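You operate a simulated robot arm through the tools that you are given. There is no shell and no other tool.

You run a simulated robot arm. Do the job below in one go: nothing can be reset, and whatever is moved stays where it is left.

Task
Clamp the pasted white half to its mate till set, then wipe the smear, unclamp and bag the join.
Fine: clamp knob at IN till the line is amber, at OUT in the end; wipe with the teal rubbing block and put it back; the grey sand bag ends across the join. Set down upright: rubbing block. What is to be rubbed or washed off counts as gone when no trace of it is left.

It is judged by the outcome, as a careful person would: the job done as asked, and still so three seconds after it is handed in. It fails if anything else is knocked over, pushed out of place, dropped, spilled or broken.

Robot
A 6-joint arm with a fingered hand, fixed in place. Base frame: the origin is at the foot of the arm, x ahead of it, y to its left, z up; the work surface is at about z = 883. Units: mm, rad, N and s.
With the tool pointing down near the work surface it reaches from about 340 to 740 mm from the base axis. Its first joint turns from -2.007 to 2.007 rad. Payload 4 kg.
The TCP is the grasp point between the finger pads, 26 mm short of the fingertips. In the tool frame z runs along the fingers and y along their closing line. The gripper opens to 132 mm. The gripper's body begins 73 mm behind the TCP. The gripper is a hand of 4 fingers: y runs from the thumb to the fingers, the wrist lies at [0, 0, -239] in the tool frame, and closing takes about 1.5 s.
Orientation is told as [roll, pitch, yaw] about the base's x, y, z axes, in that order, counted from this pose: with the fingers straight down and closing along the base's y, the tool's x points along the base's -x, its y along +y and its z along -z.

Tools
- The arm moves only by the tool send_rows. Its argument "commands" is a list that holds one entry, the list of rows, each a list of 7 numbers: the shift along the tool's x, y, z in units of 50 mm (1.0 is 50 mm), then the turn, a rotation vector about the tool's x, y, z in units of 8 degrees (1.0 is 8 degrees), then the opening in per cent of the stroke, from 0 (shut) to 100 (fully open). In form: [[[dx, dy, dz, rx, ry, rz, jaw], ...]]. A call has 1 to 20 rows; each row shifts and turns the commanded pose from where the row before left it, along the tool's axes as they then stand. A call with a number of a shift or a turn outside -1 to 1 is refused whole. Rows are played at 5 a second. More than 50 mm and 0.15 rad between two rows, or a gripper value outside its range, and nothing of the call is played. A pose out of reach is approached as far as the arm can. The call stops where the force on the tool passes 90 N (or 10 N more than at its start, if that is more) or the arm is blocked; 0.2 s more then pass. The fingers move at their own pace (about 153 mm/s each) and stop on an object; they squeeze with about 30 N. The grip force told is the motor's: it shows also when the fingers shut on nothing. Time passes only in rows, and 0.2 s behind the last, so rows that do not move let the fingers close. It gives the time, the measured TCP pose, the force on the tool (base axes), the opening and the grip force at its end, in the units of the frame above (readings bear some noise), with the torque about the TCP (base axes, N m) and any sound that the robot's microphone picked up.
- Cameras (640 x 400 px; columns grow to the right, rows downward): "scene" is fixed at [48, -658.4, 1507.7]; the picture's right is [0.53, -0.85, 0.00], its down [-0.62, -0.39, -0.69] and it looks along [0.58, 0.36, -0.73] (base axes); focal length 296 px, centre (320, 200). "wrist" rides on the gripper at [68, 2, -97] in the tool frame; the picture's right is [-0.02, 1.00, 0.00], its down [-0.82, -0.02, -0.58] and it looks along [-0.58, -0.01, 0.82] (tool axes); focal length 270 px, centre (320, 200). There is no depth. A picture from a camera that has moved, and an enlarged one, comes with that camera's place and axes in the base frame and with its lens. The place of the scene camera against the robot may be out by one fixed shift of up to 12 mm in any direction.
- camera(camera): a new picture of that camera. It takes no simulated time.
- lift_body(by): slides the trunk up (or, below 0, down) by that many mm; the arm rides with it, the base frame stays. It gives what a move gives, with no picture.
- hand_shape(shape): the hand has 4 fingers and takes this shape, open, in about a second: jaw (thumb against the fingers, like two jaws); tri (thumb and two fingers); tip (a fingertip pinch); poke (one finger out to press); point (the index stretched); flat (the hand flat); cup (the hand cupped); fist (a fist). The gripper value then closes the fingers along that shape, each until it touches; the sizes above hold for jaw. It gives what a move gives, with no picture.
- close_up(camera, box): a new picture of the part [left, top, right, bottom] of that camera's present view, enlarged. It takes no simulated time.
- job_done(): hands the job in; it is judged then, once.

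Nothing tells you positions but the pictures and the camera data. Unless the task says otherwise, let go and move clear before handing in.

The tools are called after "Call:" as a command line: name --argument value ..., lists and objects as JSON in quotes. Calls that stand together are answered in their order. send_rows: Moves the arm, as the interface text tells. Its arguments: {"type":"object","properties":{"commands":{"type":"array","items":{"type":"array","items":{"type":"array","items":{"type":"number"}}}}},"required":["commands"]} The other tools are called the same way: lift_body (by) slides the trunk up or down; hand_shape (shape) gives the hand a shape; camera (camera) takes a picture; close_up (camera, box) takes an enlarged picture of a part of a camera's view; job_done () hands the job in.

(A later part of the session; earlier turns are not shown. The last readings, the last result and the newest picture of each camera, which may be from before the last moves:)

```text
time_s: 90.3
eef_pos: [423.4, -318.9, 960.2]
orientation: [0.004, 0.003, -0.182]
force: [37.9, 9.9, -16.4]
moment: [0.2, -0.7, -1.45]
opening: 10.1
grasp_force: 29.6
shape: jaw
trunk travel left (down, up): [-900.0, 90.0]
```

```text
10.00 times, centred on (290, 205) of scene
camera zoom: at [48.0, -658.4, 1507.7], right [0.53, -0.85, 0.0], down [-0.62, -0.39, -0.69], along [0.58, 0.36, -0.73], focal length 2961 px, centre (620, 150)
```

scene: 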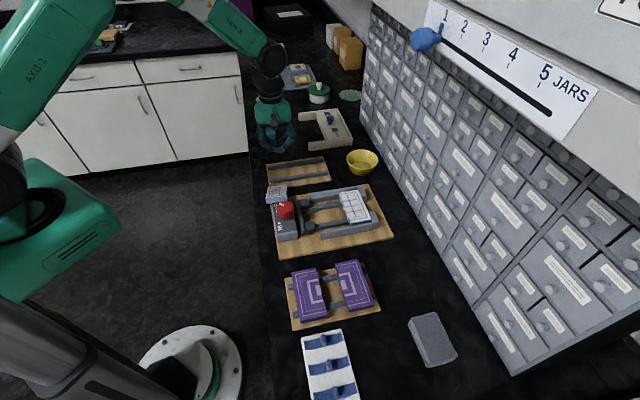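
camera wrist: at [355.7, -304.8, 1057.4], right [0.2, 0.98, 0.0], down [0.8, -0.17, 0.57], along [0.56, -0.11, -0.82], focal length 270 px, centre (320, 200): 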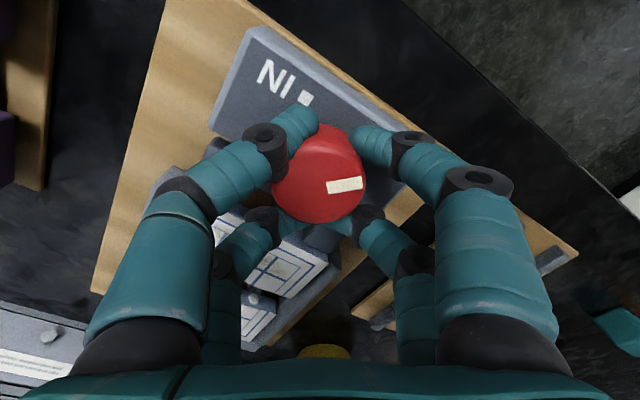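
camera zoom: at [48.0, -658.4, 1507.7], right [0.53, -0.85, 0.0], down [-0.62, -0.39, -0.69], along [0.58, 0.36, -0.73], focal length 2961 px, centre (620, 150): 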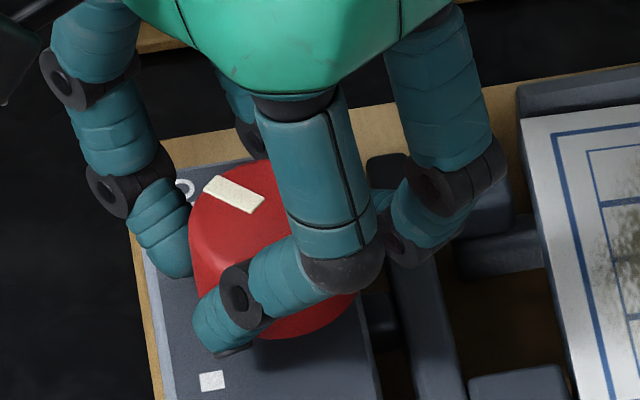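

The fingers are slipping round while the knob stays at OUT. I'll wind back gently while gripping and watch the pointer and torque, to learn whether it is stiff or at a stop.

Call:
send_rows --commands '[[[0, 0, 0, 0, 0, 0.5, 0], [0, 0, 0, 0, 0, 0.5, 0], [0, 0, 0, 0, 0, 0.5, 0], [0, 0, 0, 0, 0, 0.5, 0], [0, 0, 0, 0, 0, 0, 0]]]'

Call:
close_up --camera "wrist" --box '[220, 60, 420, 260]'

Call:
send_rows --commands '[[[0, 0, 0, 0, 0, 0.5, 0], [0, 0, 0, 0, 0, 0.5, 0], [0, 0, 0, 0, 0, 0.5, 0], [0, 0, 0, 0, 0, 0.5, 0], [0, 0, 0, 0, 0, 0, 0]]]'

Call:
close_up --camera "wrist" --box '[220, 60, 420, 260]'

```text
time_s: 91.5
eef_pos: [422.5, -319.3, 961.3]
orientation: [0.001, 0.006, -0.461]
force: [37.1, 1.4, -15.8]
moment: [0.29, -0.46, -0.04]
opening: 10.6
grasp_force: 30.1
shape: jaw
trunk travel left (down, up): [-900.0, 90.0]
```

```text
2.00 times, centred on (320, 160) of wrist
camera zoom: at [361.5, -288.3, 1057.8], right [0.47, 0.88, 0.0], down [0.72, -0.38, 0.57], along [0.51, -0.27, -0.82], focal length 541 px, centre (320, 280)
```

zoom: 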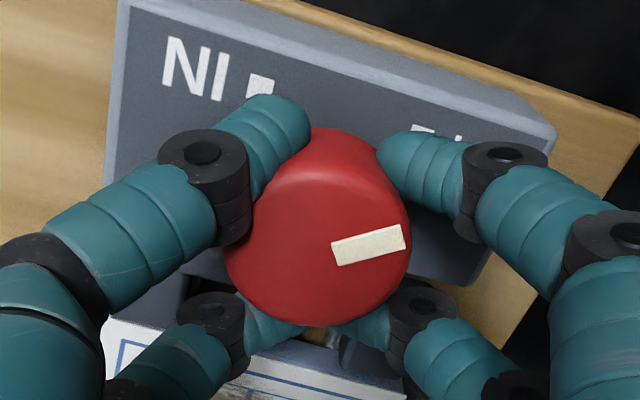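

```text
time_s: 92.7
eef_pos: [423.1, -321.3, 961.2]
orientation: [0.003, 0.004, -0.738]
force: [25.5, -9.5, -9.4]
moment: [0.09, -0.34, 0.05]
opening: 10.9
grasp_force: 29.5
shape: jaw
trunk travel left (down, up): [-900.0, 90.0]
```

```text
2.00 times, centred on (320, 160) of wrist
camera zoom: at [372.1, -274.0, 1057.7], right [0.69, 0.72, 0.0], down [0.59, -0.57, 0.57], along [0.41, -0.4, -0.82], focal length 541 px, centre (320, 280)
```

zoom: 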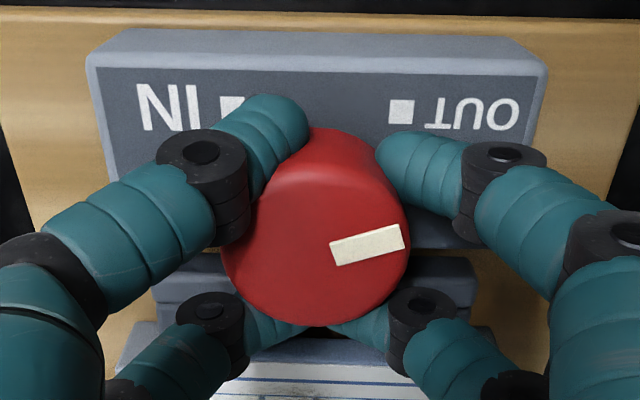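

The knob does follow clockwise with almost no torque, so OUT is the stop on the other side and clockwise (270° round) is the tightening direction. I'll check whether the jaw has begun to advance.

Call:
close_up --camera "scene" --box '[305, 180, 375, 235]'

Call:
send_rows --commands '[[[0, 0, 0, 0, 0, 0.5, 0], [0, 0, 0, 0, 0, 0.5, 0], [0, 0, 0, 0, 0, 0.5, 0], [0, 0, 0, 0, 0, 0.5, 0], [0, 0, 0, 0, 0, 0.5, 0], [0, 0, 0, 0, 0, 0, 0]]]'

Call:
close_up --camera "wrist" --box '[220, 60, 420, 260]'

Call:
close_up --camera "scene" --box '[305, 180, 375, 235]'

```text
7.27 times, centred on (340, 208) of scene
camera zoom: at [48.0, -658.4, 1507.7], right [0.53, -0.85, 0.0], down [-0.62, -0.39, -0.69], along [0.58, 0.36, -0.73], focal length 2153 px, centre (174, 146)
```

zoom: 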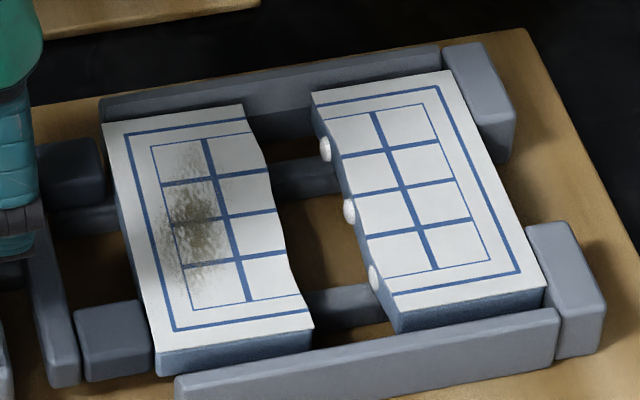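

```text
time_s: 94.1
eef_pos: [421.4, -322.9, 960.6]
orientation: [0.0, 0.003, -1.089]
force: [15.3, -22.0, -3.9]
moment: [-0.12, -0.21, 0.03]
opening: 10.8
grasp_force: 30.3
shape: jaw
trunk travel left (down, up): [-900.0, 90.0]
```

```text
2.00 times, centred on (320, 160) of wrist
camera zoom: at [390.1, -261.2, 1057.6], right [0.9, 0.44, 0.0], down [0.36, -0.74, 0.57], along [0.25, -0.51, -0.82], focal length 541 px, centre (320, 280)
```

zoom: 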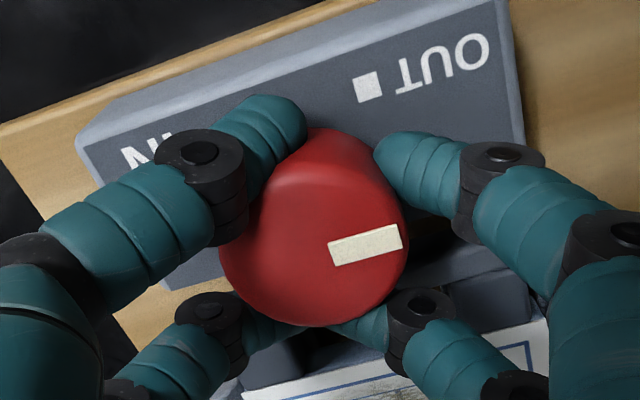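

```text
7.27 times, centred on (340, 208) of scene
camera zoom: at [48.0, -658.4, 1507.7], right [0.53, -0.85, 0.0], down [-0.62, -0.39, -0.69], along [0.58, 0.36, -0.73], focal length 2153 px, centre (174, 146)
```

zoom: 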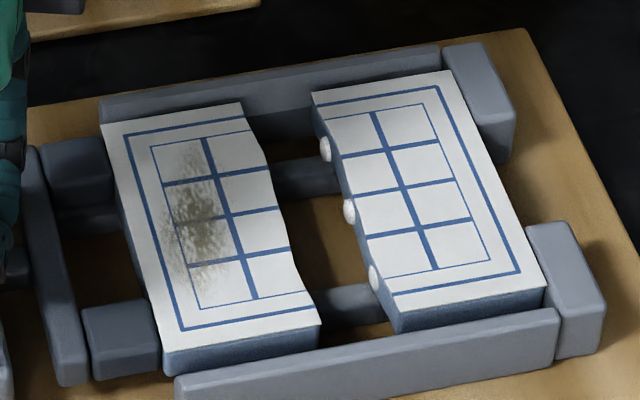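

Clockwise drives the jaw in and it's already pushing the half. I'll recentre slightly and keep turning clockwise, bite by bite.

Call:
send_rows --commands '[[[-0.08, 0.01, 0, 0, 0, 0.3, 0], [0, 0, 0, 0, 0, 0.6, 0], [0, 0, 0, 0, 0, 0.6, 0], [0, 0, 0, 0, 0, 0.6, 0], [0, 0, 0, 0, 0, 0.6, 0], [0, 0, 0, 0, 0, 0.6, 0], [0, 0, 0, 0, 0, 0, 0]]]'

Call:
close_up --camera "wrist" --box '[220, 60, 420, 260]'

Call:
close_up --camera "scene" --box '[305, 180, 375, 235]'

```text
time_s: 95.7
eef_pos: [421.7, -323.0, 960.4]
orientation: [-0.005, 0.009, -1.549]
force: [-5.9, -16.3, -13.3]
moment: [0.03, 0.08, 0.12]
opening: 11.5
grasp_force: 29.1
shape: jaw
trunk travel left (down, up): [-900.0, 90.0]
```

```text
2.00 times, centred on (320, 160) of wrist
camera zoom: at [420.3, -256.0, 1058.1], right [1.0, 0.0, -0.01], down [0.0, -0.82, 0.57], along [-0.01, -0.57, -0.82], focal length 541 px, centre (320, 280)
```

zoom: 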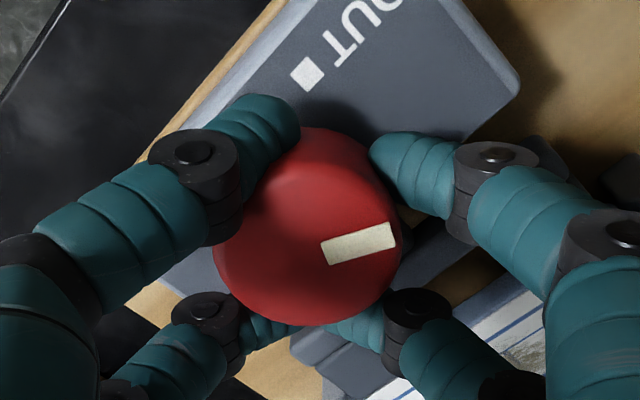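

```text
7.27 times, centred on (340, 208) of scene
camera zoom: at [48.0, -658.4, 1507.7], right [0.53, -0.85, 0.0], down [-0.62, -0.39, -0.69], along [0.58, 0.36, -0.73], focal length 2153 px, centre (174, 146)
```

zoom: 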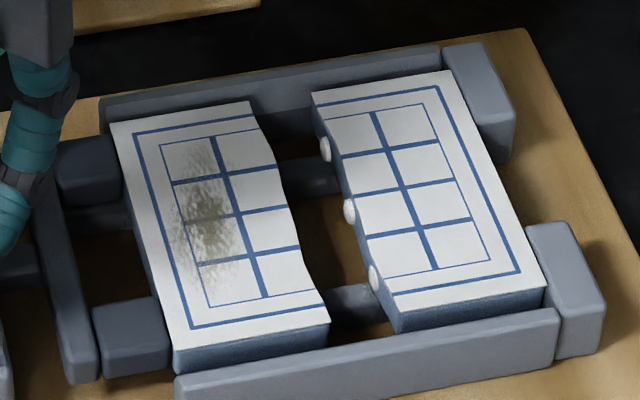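

Call:
send_rows --commands '[[[-0.05, -0.018, 0, 0, 0, 0.3, 0], [0, 0, 0, 0, 0, 0.6, 0], [0, 0, 0, 0, 0, 0.6, 0], [0, 0, 0, 0, 0, 0.6, 0], [0, 0, 0, 0, 0, 0.6, 0], [0, 0, 0, 0, 0, 0.6, 0], [0, 0, 0, 0, 0, 0, 0]]]'

Call:
close_up --camera "wrist" --box '[220, 60, 420, 260]'

Call:
close_up --camera "scene" --box '[305, 180, 375, 235]'

```text
time_s: 97.3
eef_pos: [420.5, -325.5, 962.2]
orientation: [-0.009, 0.006, -2.011]
force: [-14.2, -0.5, -24.4]
moment: [0.28, 0.09, 0.1]
opening: 11.4
grasp_force: 30.6
shape: jaw
trunk travel left (down, up): [-900.0, 90.0]
```

```text
2.00 times, centred on (320, 160) of wrist
camera zoom: at [449.2, -264.5, 1058.2], right [0.89, -0.45, -0.01], down [-0.36, -0.74, 0.57], along [-0.26, -0.51, -0.82], focal length 541 px, centre (320, 280)
```

zoom: 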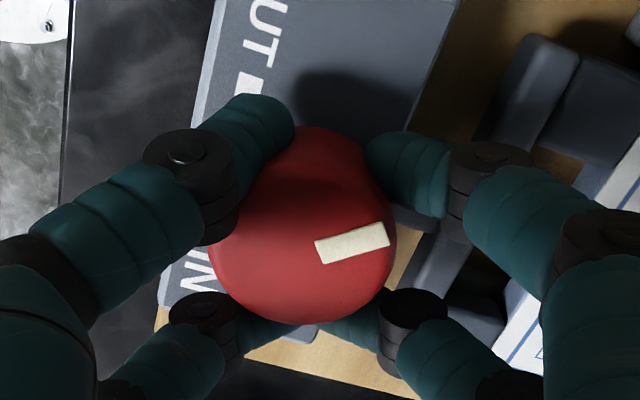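

```text
7.27 times, centred on (340, 208) of scene
camera zoom: at [48.0, -658.4, 1507.7], right [0.53, -0.85, 0.0], down [-0.62, -0.39, -0.69], along [0.58, 0.36, -0.73], focal length 2153 px, centre (174, 146)
```

zoom: 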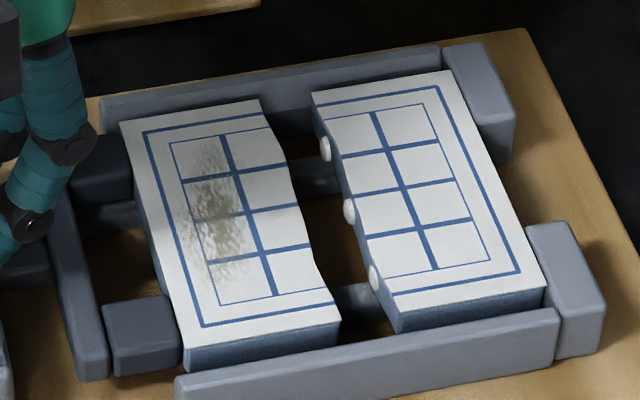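

Call:
send_rows --commands '[[[0, -0.03, 0, 0, 0, 0.3, 0], [0, 0, 0, 0, 0, 0.6, 0], [0, 0, 0, 0, 0, 0.6, 0], [0, 0, 0, 0, 0, 0.6, 0], [0, 0, 0, 0, 0, 0.6, 0], [0, 0, 0, 0, 0, 0, 0]]]'

Call:
close_up --camera "wrist" --box '[220, 60, 420, 260]'

```text
time_s: 98.7
eef_pos: [416.6, -325.6, 962.4]
orientation: [-0.011, 0.004, -2.386]
force: [-23.7, -7.8, -27.5]
moment: [0.07, 0.13, 0.15]
opening: 11.7
grasp_force: 30.0
shape: jaw
trunk travel left (down, up): [-900.0, 90.0]
```

```text
2.00 times, centred on (320, 160) of wrist
camera zoom: at [467.1, -280.2, 1058.0], right [0.67, -0.75, -0.01], down [-0.61, -0.55, 0.58], along [-0.44, -0.38, -0.82], focal length 541 px, centre (320, 280)
```

zoom: 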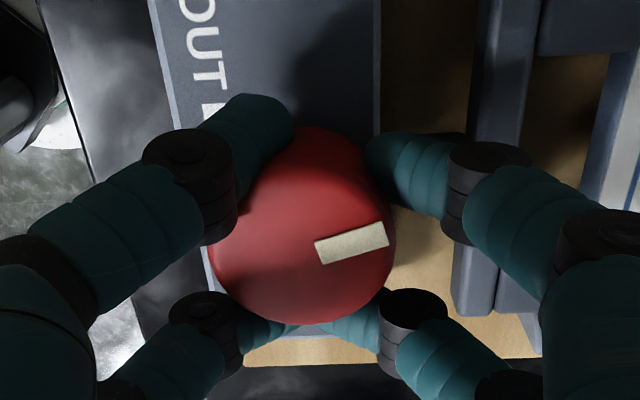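

Call:
send_rows --commands '[[[-0.067, -0.03, 0, 0, 0, 0.3, 0], [0, 0, 0, 0, 0, 0.6, 0], [0, 0, 0, 0, 0, 0.6, 0], [0, 0, 0, 0, 0, 0.6, 0], [0, 0, 0, 0, 0, 0.6, 0], [0, 0, 0, 0, 0, 0, 0]]]'

Call:
close_up --camera "wrist" --box '[220, 60, 420, 260]'

Call:
close_up --camera "scene" --box '[305, 180, 375, 235]'

```text
time_s: 100.1
eef_pos: [415.5, -325.1, 961.7]
orientation: [-0.013, -0.003, -2.764]
force: [-10.2, 8.5, -29.0]
moment: [0.28, -0.3, 0.13]
opening: 11.5
grasp_force: 29.9
shape: jaw
trunk travel left (down, up): [-900.0, 90.0]
```

```text
2.00 times, centred on (320, 160) of wrist
camera zoom: at [478.2, -301.3, 1057.7], right [0.34, -0.94, -0.01], down [-0.76, -0.29, 0.58], along [-0.55, -0.19, -0.81], focal length 541 px, centre (320, 280)
```

zoom: 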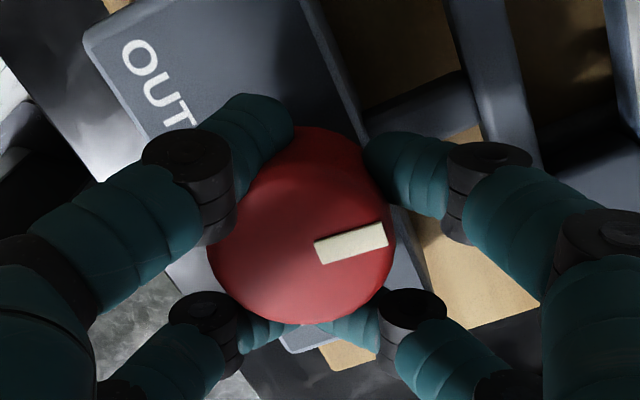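

```text
7.27 times, centred on (340, 208) of scene
camera zoom: at [48.0, -658.4, 1507.7], right [0.53, -0.85, 0.0], down [-0.62, -0.39, -0.69], along [0.58, 0.36, -0.73], focal length 2153 px, centre (174, 146)
```

zoom: 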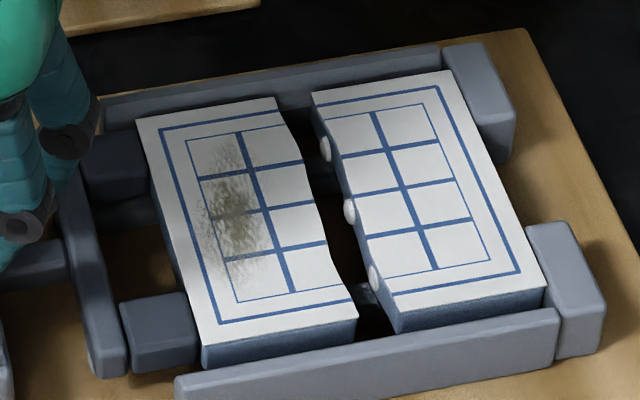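

Call:
send_rows --commands '[[[-0.02, -0.03, 0, 0, 0, 0.3, 0], [0, 0, 0, 0, 0, 0.6, 0], [0, 0, 0, 0, 0, 0.6, 0], [0, 0, 0, 0, 0, 0.6, 0], [0, 0, 0, 0, 0, 0.6, 0], [0, 0, 0, 0, 0, 0, 0]]]'

Call:
close_up --camera "wrist" --box '[220, 60, 420, 260]'

Call:
close_up --camera "scene" --box '[305, 180, 375, 235]'

```text
time_s: 101.5
eef_pos: [413.2, -321.9, 961.5]
orientation: [-0.009, -0.006, -3.142]
force: [-10.4, 12.4, -24.1]
moment: [0.24, -0.29, 0.2]
opening: 11.8
grasp_force: 30.5
shape: jaw
trunk travel left (down, up): [-900.0, 90.0]
```

```text
2.00 times, centred on (320, 160) of wrist
camera zoom: at [480.5, -325.0, 1057.4], right [-0.03, -1.0, -0.01], down [-0.81, 0.02, 0.58], along [-0.58, 0.02, -0.81], focal length 541 px, centre (320, 280)
```

zoom: 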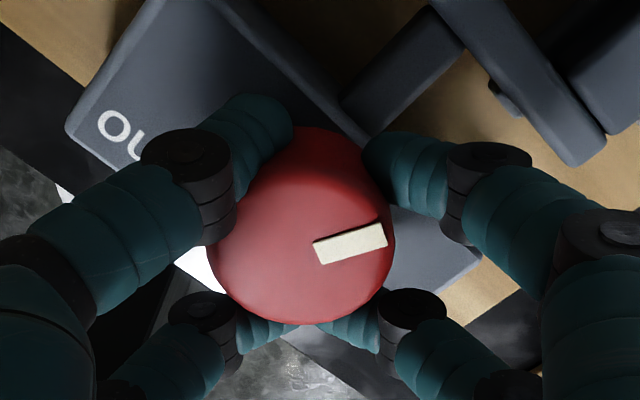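

```text
7.27 times, centred on (340, 208) of scene
camera zoom: at [48.0, -658.4, 1507.7], right [0.53, -0.85, 0.0], down [-0.62, -0.39, -0.69], along [0.58, 0.36, -0.73], focal length 2153 px, centre (174, 146)
```

zoom: 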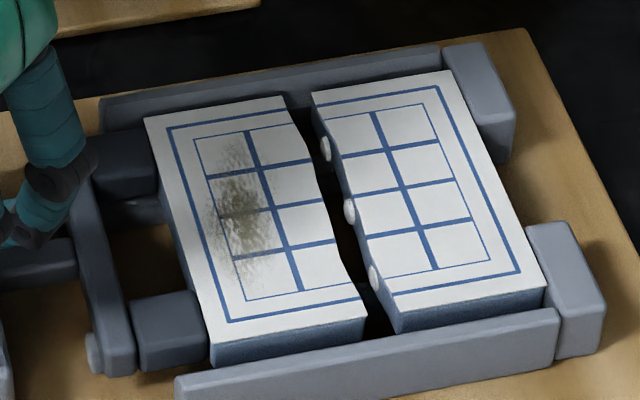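

Call:
send_rows --commands '[[[-0.02, -0.03, 0, 0, 0, 0.3, 0], [0, 0, 0, 0, 0, 0.6, 0], [0, 0, 0, 0, 0, 0.6, 0], [0, 0, 0, 0, 0, 0.6, 0], [0, 0, 0, 0, 0, 0.6, 0], [0, 0, 0, 0, 0, 0, 0]]]'

Call:
close_up --camera "wrist" --box '[220, 60, 420, 260]'

Call:
close_up --camera "scene" --box '[305, 180, 375, 235]'

```text
time_s: 102.9
eef_pos: [411.5, -321.3, 961.8]
orientation: [-0.008, -0.014, 2.764]
force: [-10.2, 17.2, -26.1]
moment: [0.08, -0.34, 0.16]
opening: 11.8
grasp_force: 30.1
shape: jaw
trunk travel left (down, up): [-900.0, 90.0]
```

```text
2.00 times, centred on (320, 160) of wrist
camera zoom: at [474.1, -347.9, 1057.2], right [-0.39, -0.92, -0.01], down [-0.75, 0.31, 0.59], along [-0.54, 0.23, -0.81], focal length 541 px, centre (320, 280)
```

zoom: 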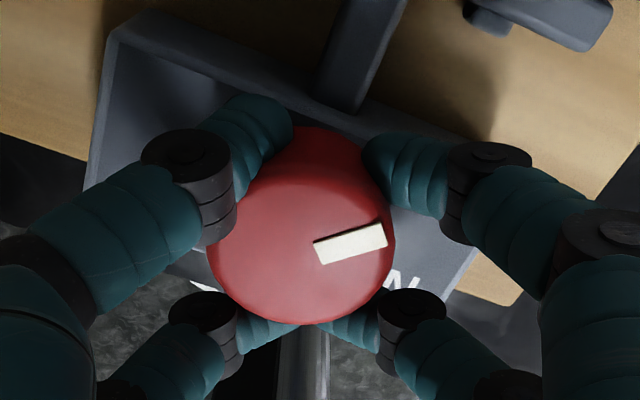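

```text
7.27 times, centred on (340, 208) of scene
camera zoom: at [48.0, -658.4, 1507.7], right [0.53, -0.85, 0.0], down [-0.62, -0.39, -0.69], along [0.58, 0.36, -0.73], focal length 2153 px, centre (174, 146)
```

zoom: 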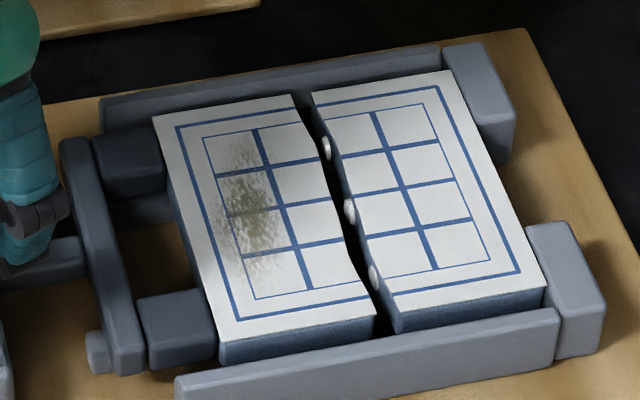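

Call:
send_rows --commands '[[[-0.05, -0.04, 0, 0, 0, 0.3, 0], [0, 0, 0, 0, 0, 0.6, 0], [0, 0, 0, 0, 0, 0.6, 0], [0, 0, 0, 0, 0, 0.6, 0], [0, 0, 0, 0, 0, 0.6, 0], [0, 0, 0, 0, 0, 0, 0]]]'

Call:
close_up --camera "wrist" --box '[220, 60, 420, 260]'

Call:
close_up --camera "scene" --box '[305, 180, 375, 235]'

```text
time_s: 104.3
eef_pos: [411.8, -318.1, 961.6]
orientation: [-0.003, -0.011, 2.387]
force: [-2.2, 19.1, -25.3]
moment: [0.06, -0.32, 0.12]
opening: 11.3
grasp_force: 30.2
shape: jaw
trunk travel left (down, up): [-900.0, 90.0]
```

```text
2.00 times, centred on (320, 160) of wrist
camera zoom: at [459.4, -366.4, 1057.3], right [-0.7, -0.71, 0.0], down [-0.58, 0.57, 0.59], along [-0.42, 0.41, -0.81], focal length 541 px, centre (320, 280)
```

zoom: 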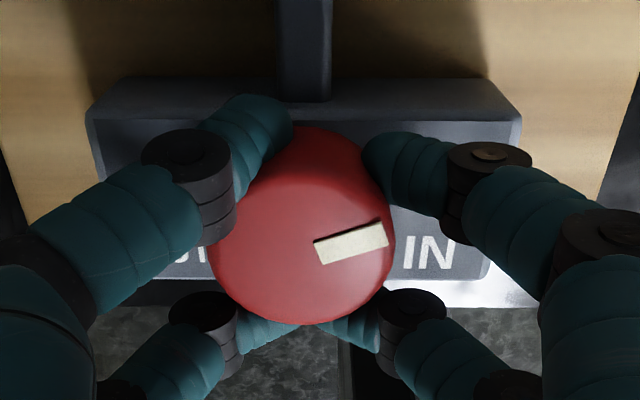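

```text
7.27 times, centred on (340, 208) of scene
camera zoom: at [48.0, -658.4, 1507.7], right [0.53, -0.85, 0.0], down [-0.62, -0.39, -0.69], along [0.58, 0.36, -0.73], focal length 2153 px, centre (174, 146)
```

zoom: 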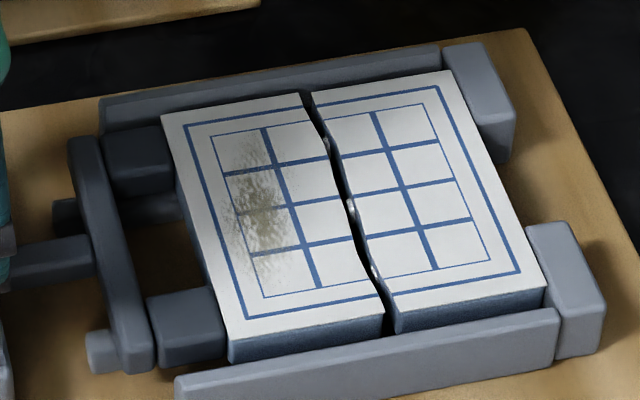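

Call:
send_rows --commands '[[[-0.05, -0.03, 0, 0, 0, 0.3, 0], [0, 0, 0, 0, 0, 0.6, 0], [0, 0, 0, 0, 0, 0.6, 0], [0, 0, 0, 0, 0, 0.6, 0], [0, 0, 0, 0, 0, 0, 0]]]'

Call:
close_up --camera "wrist" --box '[220, 60, 420, 260]'

Call:
close_up --camera "scene" --box '[305, 180, 375, 235]'

```text
time_s: 105.5
eef_pos: [411.4, -316.8, 962.0]
orientation: [0.002, -0.008, 2.095]
force: [4.3, 17.6, -28.5]
moment: [-0.06, -0.38, 0.17]
opening: 11.5
grasp_force: 30.3
shape: jaw
trunk travel left (down, up): [-900.0, 90.0]
```

```text
2.00 times, centred on (320, 160) of wrist
camera zoom: at [443.9, -376.4, 1057.5], right [-0.88, -0.48, 0.0], down [-0.39, 0.71, 0.59], along [-0.28, 0.51, -0.81], focal length 541 px, centre (320, 280)
```

zoom: 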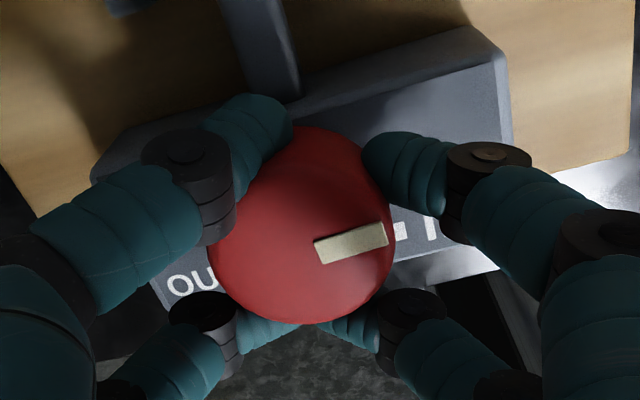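

```text
7.27 times, centred on (340, 208) of scene
camera zoom: at [48.0, -658.4, 1507.7], right [0.53, -0.85, 0.0], down [-0.62, -0.39, -0.69], along [0.58, 0.36, -0.73], focal length 2153 px, centre (174, 146)
```

zoom: 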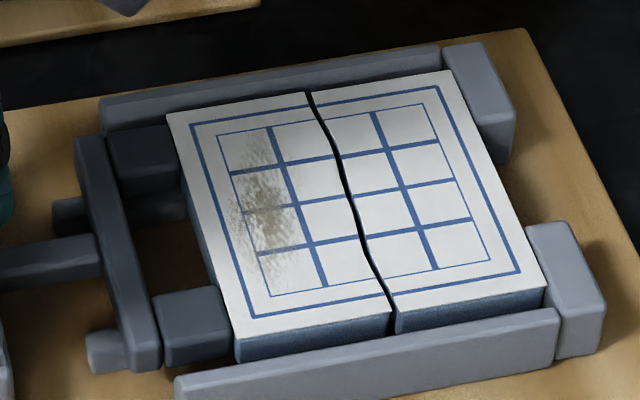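

Call:
send_rows --commands '[[[-0.03, -0.02, 0, 0, 0, 0.3, 0], [0, 0, 0, 0, 0, 0.6, 0], [0, 0, 0, 0, 0, 0.6, 0], [0, 0, 0, 0, 0, 0.5, 0], [0, 0, 0, 0, 0, 0, 0]]]'

Call:
close_up --camera "wrist" --box '[220, 60, 420, 260]'

Call:
close_up --camera "scene" --box '[305, 180, 375, 235]'

```text
time_s: 106.7
eef_pos: [412.8, -314.2, 962.1]
orientation: [0.007, -0.006, 1.815]
force: [10.5, 19.2, -25.6]
moment: [0.05, -0.42, 0.19]
opening: 11.9
grasp_force: 30.3
shape: jaw
trunk travel left (down, up): [-900.0, 90.0]
```

```text
2.00 times, centred on (320, 160) of wrist
camera zoom: at [426.8, -381.4, 1057.6], right [-0.98, -0.22, 0.0], down [-0.17, 0.79, 0.58], along [-0.13, 0.57, -0.81], focal length 541 px, centre (320, 280)
```

zoom: 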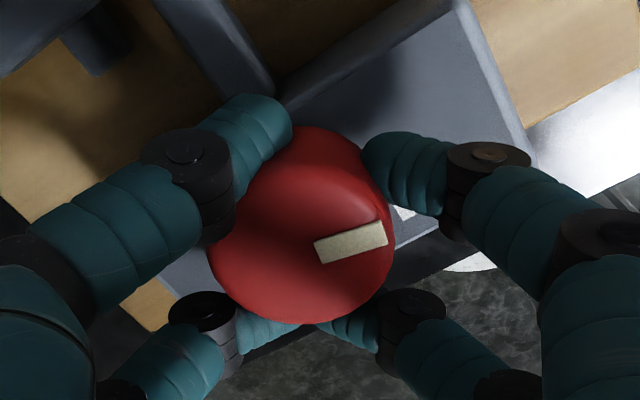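

```text
7.27 times, centred on (340, 208) of scene
camera zoom: at [48.0, -658.4, 1507.7], right [0.53, -0.85, 0.0], down [-0.62, -0.39, -0.69], along [0.58, 0.36, -0.73], focal length 2153 px, centre (174, 146)
```

zoom: 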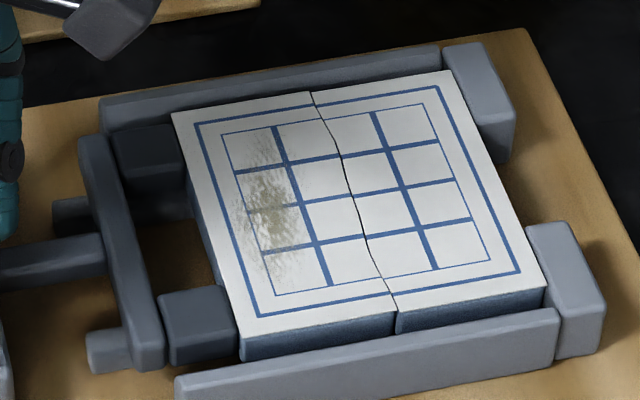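

Call:
send_rows --commands '[[[-0.03, -0.02, 0, 0, 0, 0.3, 0], [0, 0, 0, 0, 0, 0.5, 0], [0, 0, 0, 0, 0, 0.5, 0], [0, 0, 0, 0, 0, 0, 0]]]'

Call:
close_up --camera "wrist" --box '[220, 60, 420, 260]'

Call:
close_up --camera "scene" --box '[305, 180, 375, 235]'

Call:
close_up --camera "scene" --box '[255, 180, 325, 235]'

```text
time_s: 107.7
eef_pos: [413.5, -313.2, 962.5]
orientation: [0.005, -0.006, 1.635]
force: [14.3, 12.5, -26.4]
moment: [-0.1, -0.41, 0.2]
opening: 11.6
grasp_force: 29.9
shape: jaw
trunk travel left (down, up): [-900.0, 90.0]
```

```text
2.00 times, centred on (320, 160) of wrist
camera zoom: at [415.2, -382.1, 1057.7], right [-1.0, -0.04, 0.01], down [-0.03, 0.81, 0.58], along [-0.03, 0.58, -0.81], focal length 541 px, centre (320, 280)
```

zoom: 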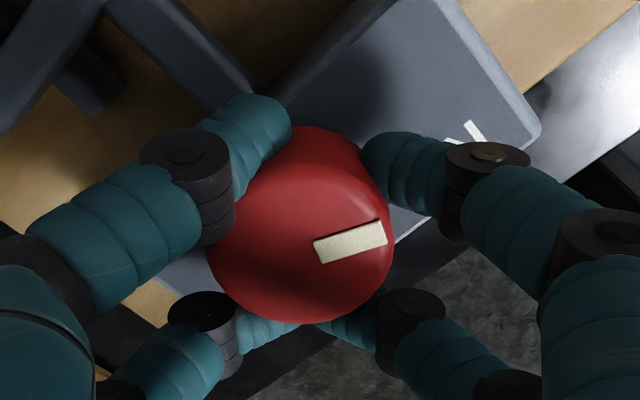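

```text
7.27 times, centred on (340, 208) of scene
camera zoom: at [48.0, -658.4, 1507.7], right [0.53, -0.85, 0.0], down [-0.62, -0.39, -0.69], along [0.58, 0.36, -0.73], focal length 2153 px, centre (174, 146)
```

zoom: 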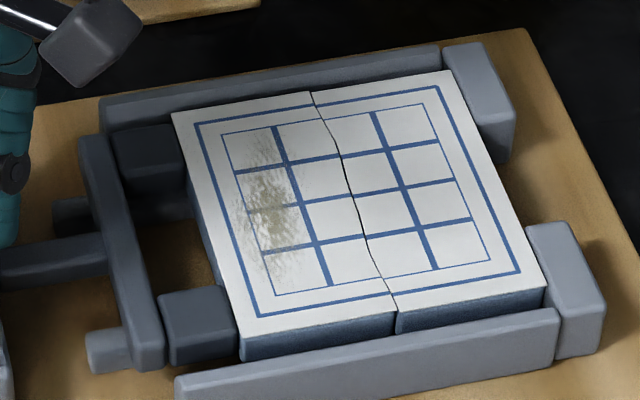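

```text
7.27 times, centred on (290, 208) of scene
camera zoom: at [48.0, -658.4, 1507.7], right [0.53, -0.85, 0.0], down [-0.62, -0.39, -0.69], along [0.58, 0.36, -0.73], focal length 2153 px, centre (538, 146)
```

zoom: 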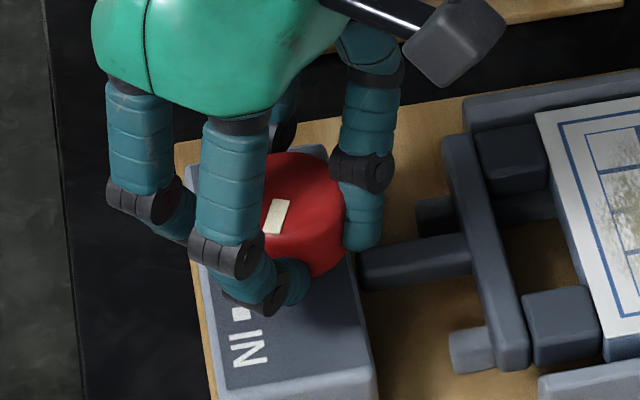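

The halves have met and the pointer is about 10° short of IN. A last small turn.

Call:
send_rows --commands '[[[0, 0, 0, 0, 0, 0.4, 0], [0, 0, 0, 0, 0, 0.5, 0], [0, 0, 0, 0, 0, 0, 0]]]'

Call:
close_up --camera "scene" --box '[255, 180, 325, 235]'

Call:
send_rows --commands '[[[0, 0, 0, 0, 0, 0.4, 0], [0, 0, 0, 0, 0, 0.4, 0], [0, 0, 0, 0, 0, 0, 0]]]'

Call:
close_up --camera "scene" --box '[255, 180, 325, 235]'

Call:
close_up --camera "wrist" --box '[220, 60, 420, 260]'

```text
time_s: 108.5
eef_pos: [414.6, -313.2, 962.6]
orientation: [0.006, -0.006, 1.509]
force: [16.7, 13.2, -22.8]
moment: [-0.1, -0.4, 0.22]
opening: 11.7
grasp_force: 29.5
shape: jaw
trunk travel left (down, up): [-900.0, 90.0]
```

```text
7.27 times, centred on (290, 208) of scene
camera zoom: at [48.0, -658.4, 1507.7], right [0.53, -0.85, 0.0], down [-0.62, -0.39, -0.69], along [0.58, 0.36, -0.73], focal length 2153 px, centre (538, 146)
```

zoom: 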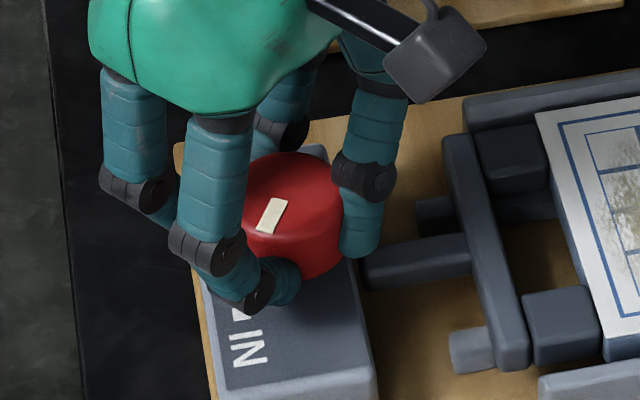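

```text
time_s: 109.3
eef_pos: [414.2, -312.8, 962.4]
orientation: [0.006, -0.003, 1.398]
force: [19.2, 16.6, -16.7]
moment: [0.0, -0.45, 0.25]
opening: 11.8
grasp_force: 30.0
shape: jaw
trunk travel left (down, up): [-900.0, 90.0]
```

```text
7.27 times, centred on (290, 208) of scene
camera zoom: at [48.0, -658.4, 1507.7], right [0.53, -0.85, 0.0], down [-0.62, -0.39, -0.69], along [0.58, 0.36, -0.73], focal length 2153 px, centre (538, 146)
```

zoom: 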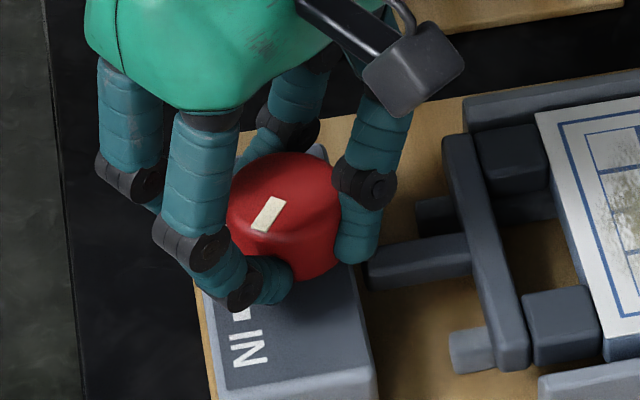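

```text
2.00 times, centred on (320, 160) of wrist
camera zoom: at [400.2, -379.8, 1057.8], right [-0.98, 0.2, 0.01], down [0.17, 0.8, 0.58], along [0.11, 0.57, -0.81], focal length 541 px, centre (320, 280)
```

zoom: 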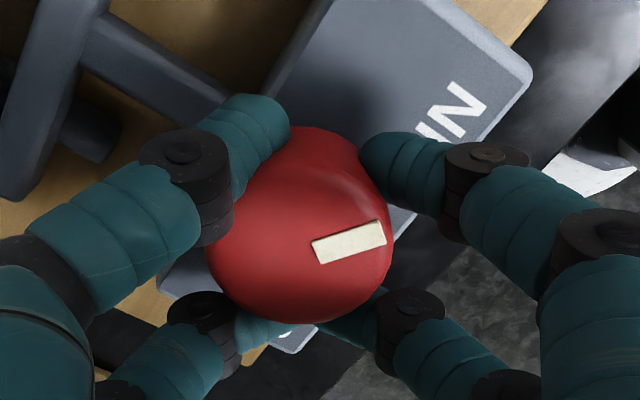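

Call:
send_rows --commands '[[[0, 0, 0, 0, 0, 0.4, 0], [0, 0, 0, 0, 0, 0.4, 0], [0, 0, 0, 0, 0, 0, 0]]]'

Call:
close_up --camera "wrist" --box '[220, 60, 420, 260]'

Call:
close_up --camera "scene" --box '[305, 180, 375, 235]'

```text
time_s: 110.1
eef_pos: [415.0, -312.5, 961.4]
orientation: [0.007, -0.005, 1.286]
force: [25.9, 21.5, -21.4]
moment: [0.09, -0.55, 0.31]
opening: 11.7
grasp_force: 30.6
shape: jaw
trunk travel left (down, up): [-900.0, 90.0]
```

```text
2.00 times, centred on (320, 160) of wrist
camera zoom: at [393.3, -377.4, 1057.9], right [-0.95, 0.31, 0.01], down [0.25, 0.77, 0.58], along [0.17, 0.55, -0.81], focal length 541 px, centre (320, 280)
```

zoom: 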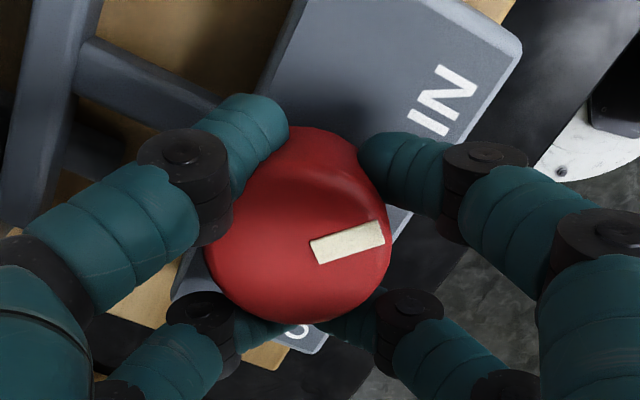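

```text
7.27 times, centred on (340, 208) of scene
camera zoom: at [48.0, -658.4, 1507.7], right [0.53, -0.85, 0.0], down [-0.62, -0.39, -0.69], along [0.58, 0.36, -0.73], focal length 2153 px, centre (174, 146)
```

zoom: 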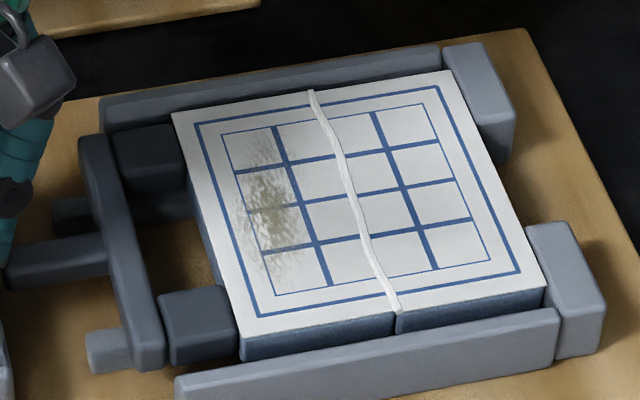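

The paste line now shows white along the join and the pointer is at IN, so it's clamped. I'll release the knob without disturbing it, rise and watch for the line to turn amber.

Call:
send_rows --commands '[[[0, 0, 0, 0, 0, 0, 20], [0, 0, 0, 0, 0, 0, 40], [0, 0, 0, 0, 0, 0, 58], [0, 0, 0, 0, 0, 0, 58], [0, 0, -0.5, 0, 0, 0, 58], [0, 0, -0.8, 0, 0, 0, 58], [0, 0, -0.8, 0, 0, 0, 58], [0, 0, 0, 0, 0, 0, 58]]]'

Call:
camera --camera "wrist"

Call:
close_up --camera "scene" --box '[265, 170, 405, 260]'

Call:
camera --camera "scene"

```text
time_s: 111.9
eef_pos: [413.2, -313.7, 1067.4]
orientation: [0.005, -0.006, 1.286]
force: [0.2, 0.4, -0.2]
moment: [0.03, 0.02, 0.03]
opening: 76.1
grasp_force: 0.1
shape: jaw
trunk travel left (down, up): [-900.0, 90.0]
```

```text
taken
camera wrist: at [390.9, -378.9, 1162.5], right [-0.95, 0.31, 0.01], down [0.25, 0.77, 0.58], along [0.17, 0.56, -0.81], focal length 270 px, centre (320, 200)
```

wrist: 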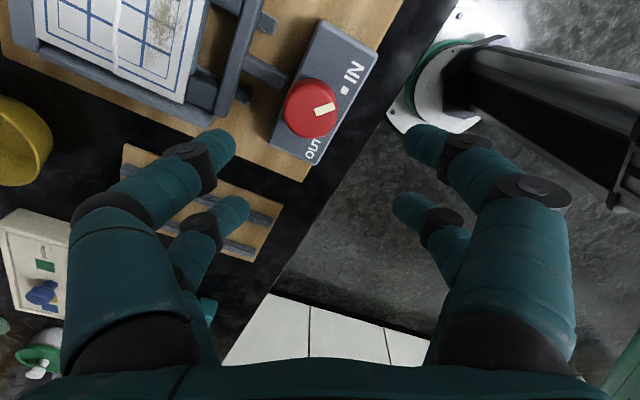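

```text
4.44 times, centred on (335, 215) of scene
camera zoom: at [48.0, -658.4, 1507.7], right [0.53, -0.85, 0.0], down [-0.62, -0.39, -0.69], along [0.58, 0.36, -0.73], focal length 1316 px, centre (253, 133)
```

zoom: 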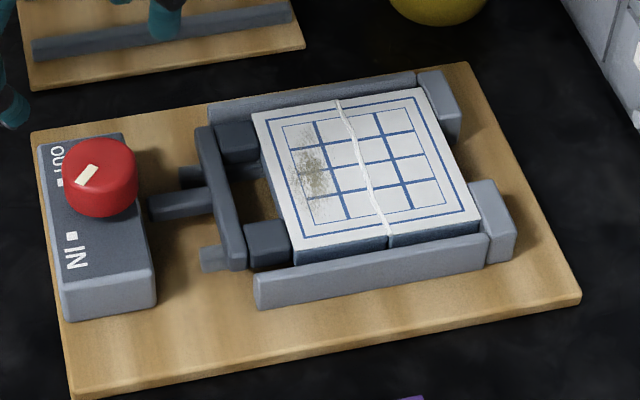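

```text
taken
```

scene: 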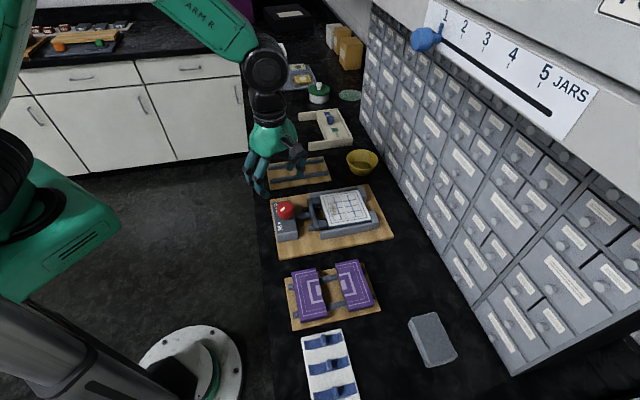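

Clamped cleanly. While it sets I'll unwind the wrist and move toward the teal block for a good view of it.

Call:
send_rows --commands '[[[0, 0, 0, 0, 0, -0.95, 58], [0, 0, 0, 0, 0, -0.95, 58], [0, 0, 0, 0, 0, -0.95, 58], [0, 0, 0, 0, 0, -0.95, 58], [0, 0, 0, 0, 0, -0.95, 58], [0, 0, 0, 0, 0, -0.95, 58], [0, 0, 0, 0, 0, -0.95, 58], [0, 0, 0, 0, 0, -0.95, 58], [0, 0, 0, 0, 0, -0.95, 58], [0, 0, 0, 0, 0, -0.95, 58], [0, 0, 0, 0, 0, -0.95, 58], [0, 0, 0, 0, 0, -0.95, 58], [0, 0, 0, 0, 0, -0.95, 58], [0, 0, 0, 0, 0, -0.95, 58], [0, 0, 0, 0, 0, -0.95, 58], [0, 0, 0, 0, 0, -0.95, 58], [0, 0, 0, 0, 0, 0, 58]]]'

Call:
send_rows --commands '[[[0, 0, 0, 0, 0, -0.93, 58], [0, 0, 0, 0, 0, -0.93, 58], [0, 0, 0, 0, 0, -0.93, 58], [0, 0, 0, 0, 0, -0.93, 58], [0, 0, 0, 0, 0, -0.93, 58], [0, 0, 0, 0, 0, -0.93, 58], [0, 0, 0, 0, 0, -0.93, 58], [0, 0, 0, 0, 0, -0.93, 58], [0, 0, 0, 0, 0, -0.93, 58], [0, 0, 0, 0, 0, -0.93, 58], [0, 0, 0, 0, 0, -0.93, 58], [0, 0, 0, 0, 0, -0.93, 58], [0, 0, 0, 0, 0, -0.93, 58], [0, 0, 0, 0, 0, -0.93, 58], [0, 0, 0, 0, 0, -0.93, 58], [0, 0, 0, 0, 0, -0.93, 58], [0, 0, 0, 0, 0, 0, 58]]]'

Call:
close_up --camera "scene" --box '[265, 170, 405, 260]'

Call:
camera --camera "wrist"

```text
time_s: 115.5
eef_pos: [411.9, -314.8, 1067.5]
orientation: [-0.006, -0.002, -2.874]
force: [-0.7, 0.6, 0.8]
moment: [0.0, 0.01, 0.0]
opening: 76.3
grasp_force: 0.1
shape: jaw
trunk travel left (down, up): [-900.0, 90.0]
```

```text
time_s: 119.1
eef_pos: [411.9, -315.1, 1067.7]
orientation: [0.004, 0.006, -0.795]
force: [0.0, 0.5, 0.1]
moment: [0.02, -0.01, 0.0]
opening: 76.2
grasp_force: 0.1
shape: jaw
trunk travel left (down, up): [-900.0, 90.0]
```

```text
4.44 times, centred on (335, 215) of scene
camera zoom: at [48.0, -658.4, 1507.7], right [0.53, -0.85, 0.0], down [-0.62, -0.39, -0.69], along [0.58, 0.36, -0.73], focal length 1316 px, centre (253, 133)
```

zoom: 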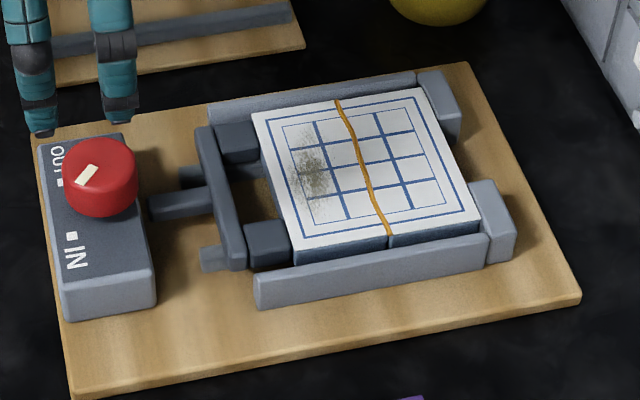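

```text
taken
camera wrist: at [364.2, -264.5, 1164.0], right [0.73, 0.68, 0.0], down [0.56, -0.6, 0.57], along [0.39, -0.42, -0.82], focal length 270 px, centre (320, 200)
```

wrist: 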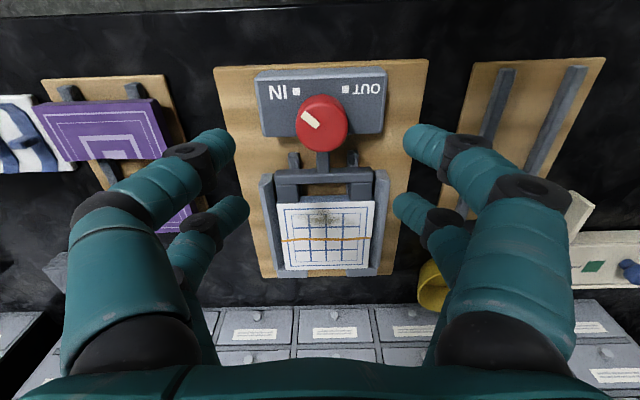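

The line is already amber. I'll leave the clamp at IN and go to look at the rubbing block.

Call:
send_rows --commands '[[[0.188, 0.82, 0, 0, 0, 0, 58], [0.188, 0.82, 0, 0, 0, 0, 58], [0.188, 0.82, 0, 0, 0, 0, 58], [0.188, 0.82, 0, 0, 0, 0, 58], [0.188, 0.82, 0, 0, 0, 0, 58], [0.188, 0.82, 0, 0, 0, 0, 58], [0.188, 0.82, 0, 0, 0, 0, 58], [0.188, 0.82, 0, 0, 0, 0, 58], [0.188, 0.82, 0, 0, 0, 0, 58], [0.188, 0.82, 0, 0, 0, 0, 58], [0, 0, 0, 0, 0, 0, 58]]]'

Call:
camera --camera "wrist"

Call:
close_up --camera "wrist" --box '[220, 60, 420, 260]'

Call:
close_up --camera "scene" --box '[240, 70, 340, 150]'

```text
time_s: 121.5
eef_pos: [639.4, 39.6, 1069.1]
orientation: [0.001, 0.008, -0.799]
force: [-1.0, -0.6, -0.4]
moment: [0.03, 0.03, 0.01]
opening: 76.1
grasp_force: 0.1
shape: jaw
trunk travel left (down, up): [-900.0, 90.0]
```

```text
taken
camera wrist: at [592.4, 90.3, 1165.9], right [0.73, 0.68, 0.0], down [0.56, -0.6, 0.57], along [0.39, -0.42, -0.82], focal length 270 px, centre (320, 200)
```

wrist: 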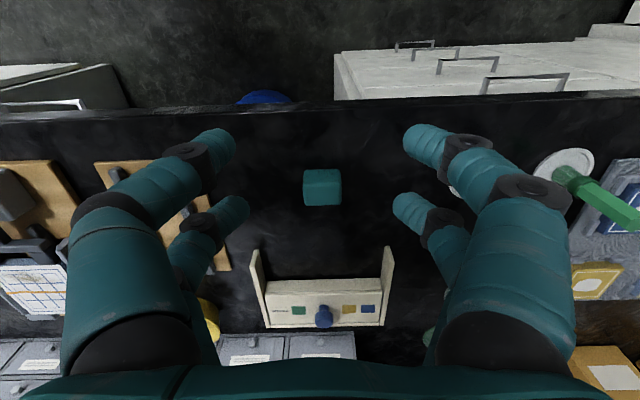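

```text
2.00 times, centred on (320, 160) of wrist
camera zoom: at [592.4, 90.3, 1165.9], right [0.73, 0.68, 0.0], down [0.56, -0.6, 0.57], along [0.39, -0.42, -0.82], focal length 541 px, centre (320, 280)
```

zoom: 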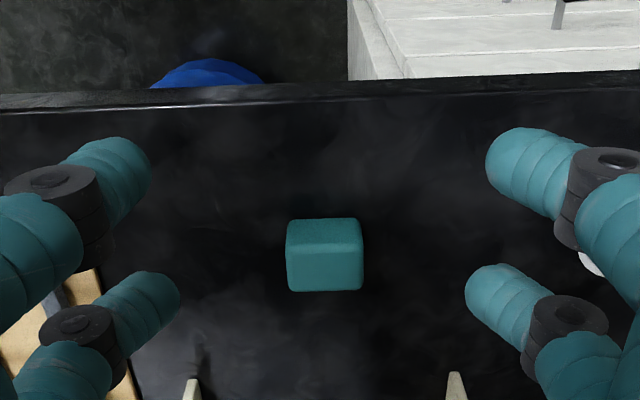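

```text
5.00 times, centred on (290, 110) of scene
camera zoom: at [48.0, -658.4, 1507.7], right [0.53, -0.85, 0.0], down [-0.62, -0.39, -0.69], along [0.58, 0.36, -0.73], focal length 1480 px, centre (470, 650)
```

zoom: 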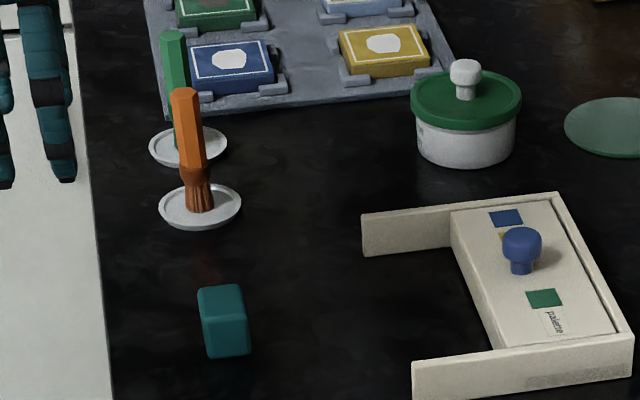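

The rubbing block is about 41 × 26 × 36 mm, centred at (p 479, q 521). I'll turn the hand to close across its 26 mm side and come down over it.

Call:
send_rows --commands '[[[0, 0, 0, 0, 0, 0.929, 58], [0, 0, 0, 0, 0, 0.929, 58], [0, 0, 0, 0, 0, 0.929, 58], [0, 0, 0, 0, 0, 0.929, 58], [0, 0, 0, 0, 0, 0.929, 58], [0, 0, 0, 0, 0, 0.929, 58], [0, 0, 0, 0, 0, 0.929, 58], [0, 0, 0, 0, 0, 0.929, 58], [0, 0, 0, 0, 0, 0.929, 58], [0, 0, 0, 0, 0, 0.929, 58], [0, 0, 0, 0, 0, 0.929, 58], [0, 0, 0, 0, 0, 0.929, 58], [0, 0.64, 0.2, 0, 0, 0, 58], [0, 0.65, 0.5, 0, 0, 0, 58], [0, 0.65, 0.8, 0, 0, 0, 58], [0, 0, 0, 0, 0, 0, 58]]]'

Call:
camera --camera "wrist"

Call:
close_up --camera "scene" --box '[240, 70, 340, 150]'

```text
refused: row 15 steps farther than a row can; nothing moved
```

```text
taken
camera wrist: at [592.4, 90.3, 1165.9], right [0.73, 0.68, 0.0], down [0.56, -0.6, 0.57], along [0.39, -0.42, -0.82], focal length 270 px, centre (320, 200)
```

wrist: 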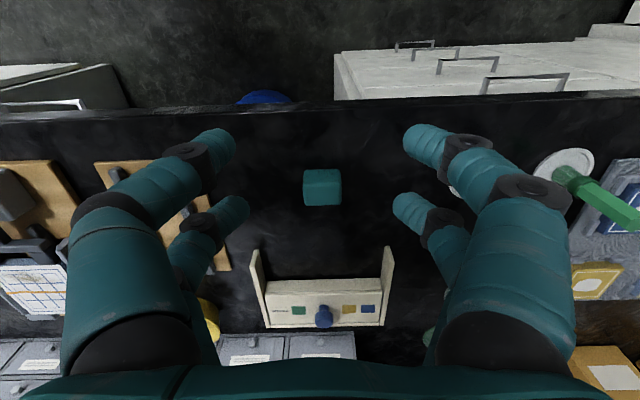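

```text
5.00 times, centred on (290, 110) of scene
camera zoom: at [48.0, -658.4, 1507.7], right [0.53, -0.85, 0.0], down [-0.62, -0.39, -0.69], along [0.58, 0.36, -0.73], focal length 1480 px, centre (470, 650)
```

zoom: 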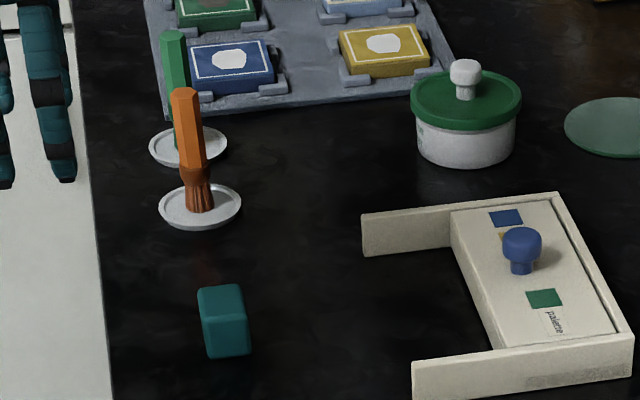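

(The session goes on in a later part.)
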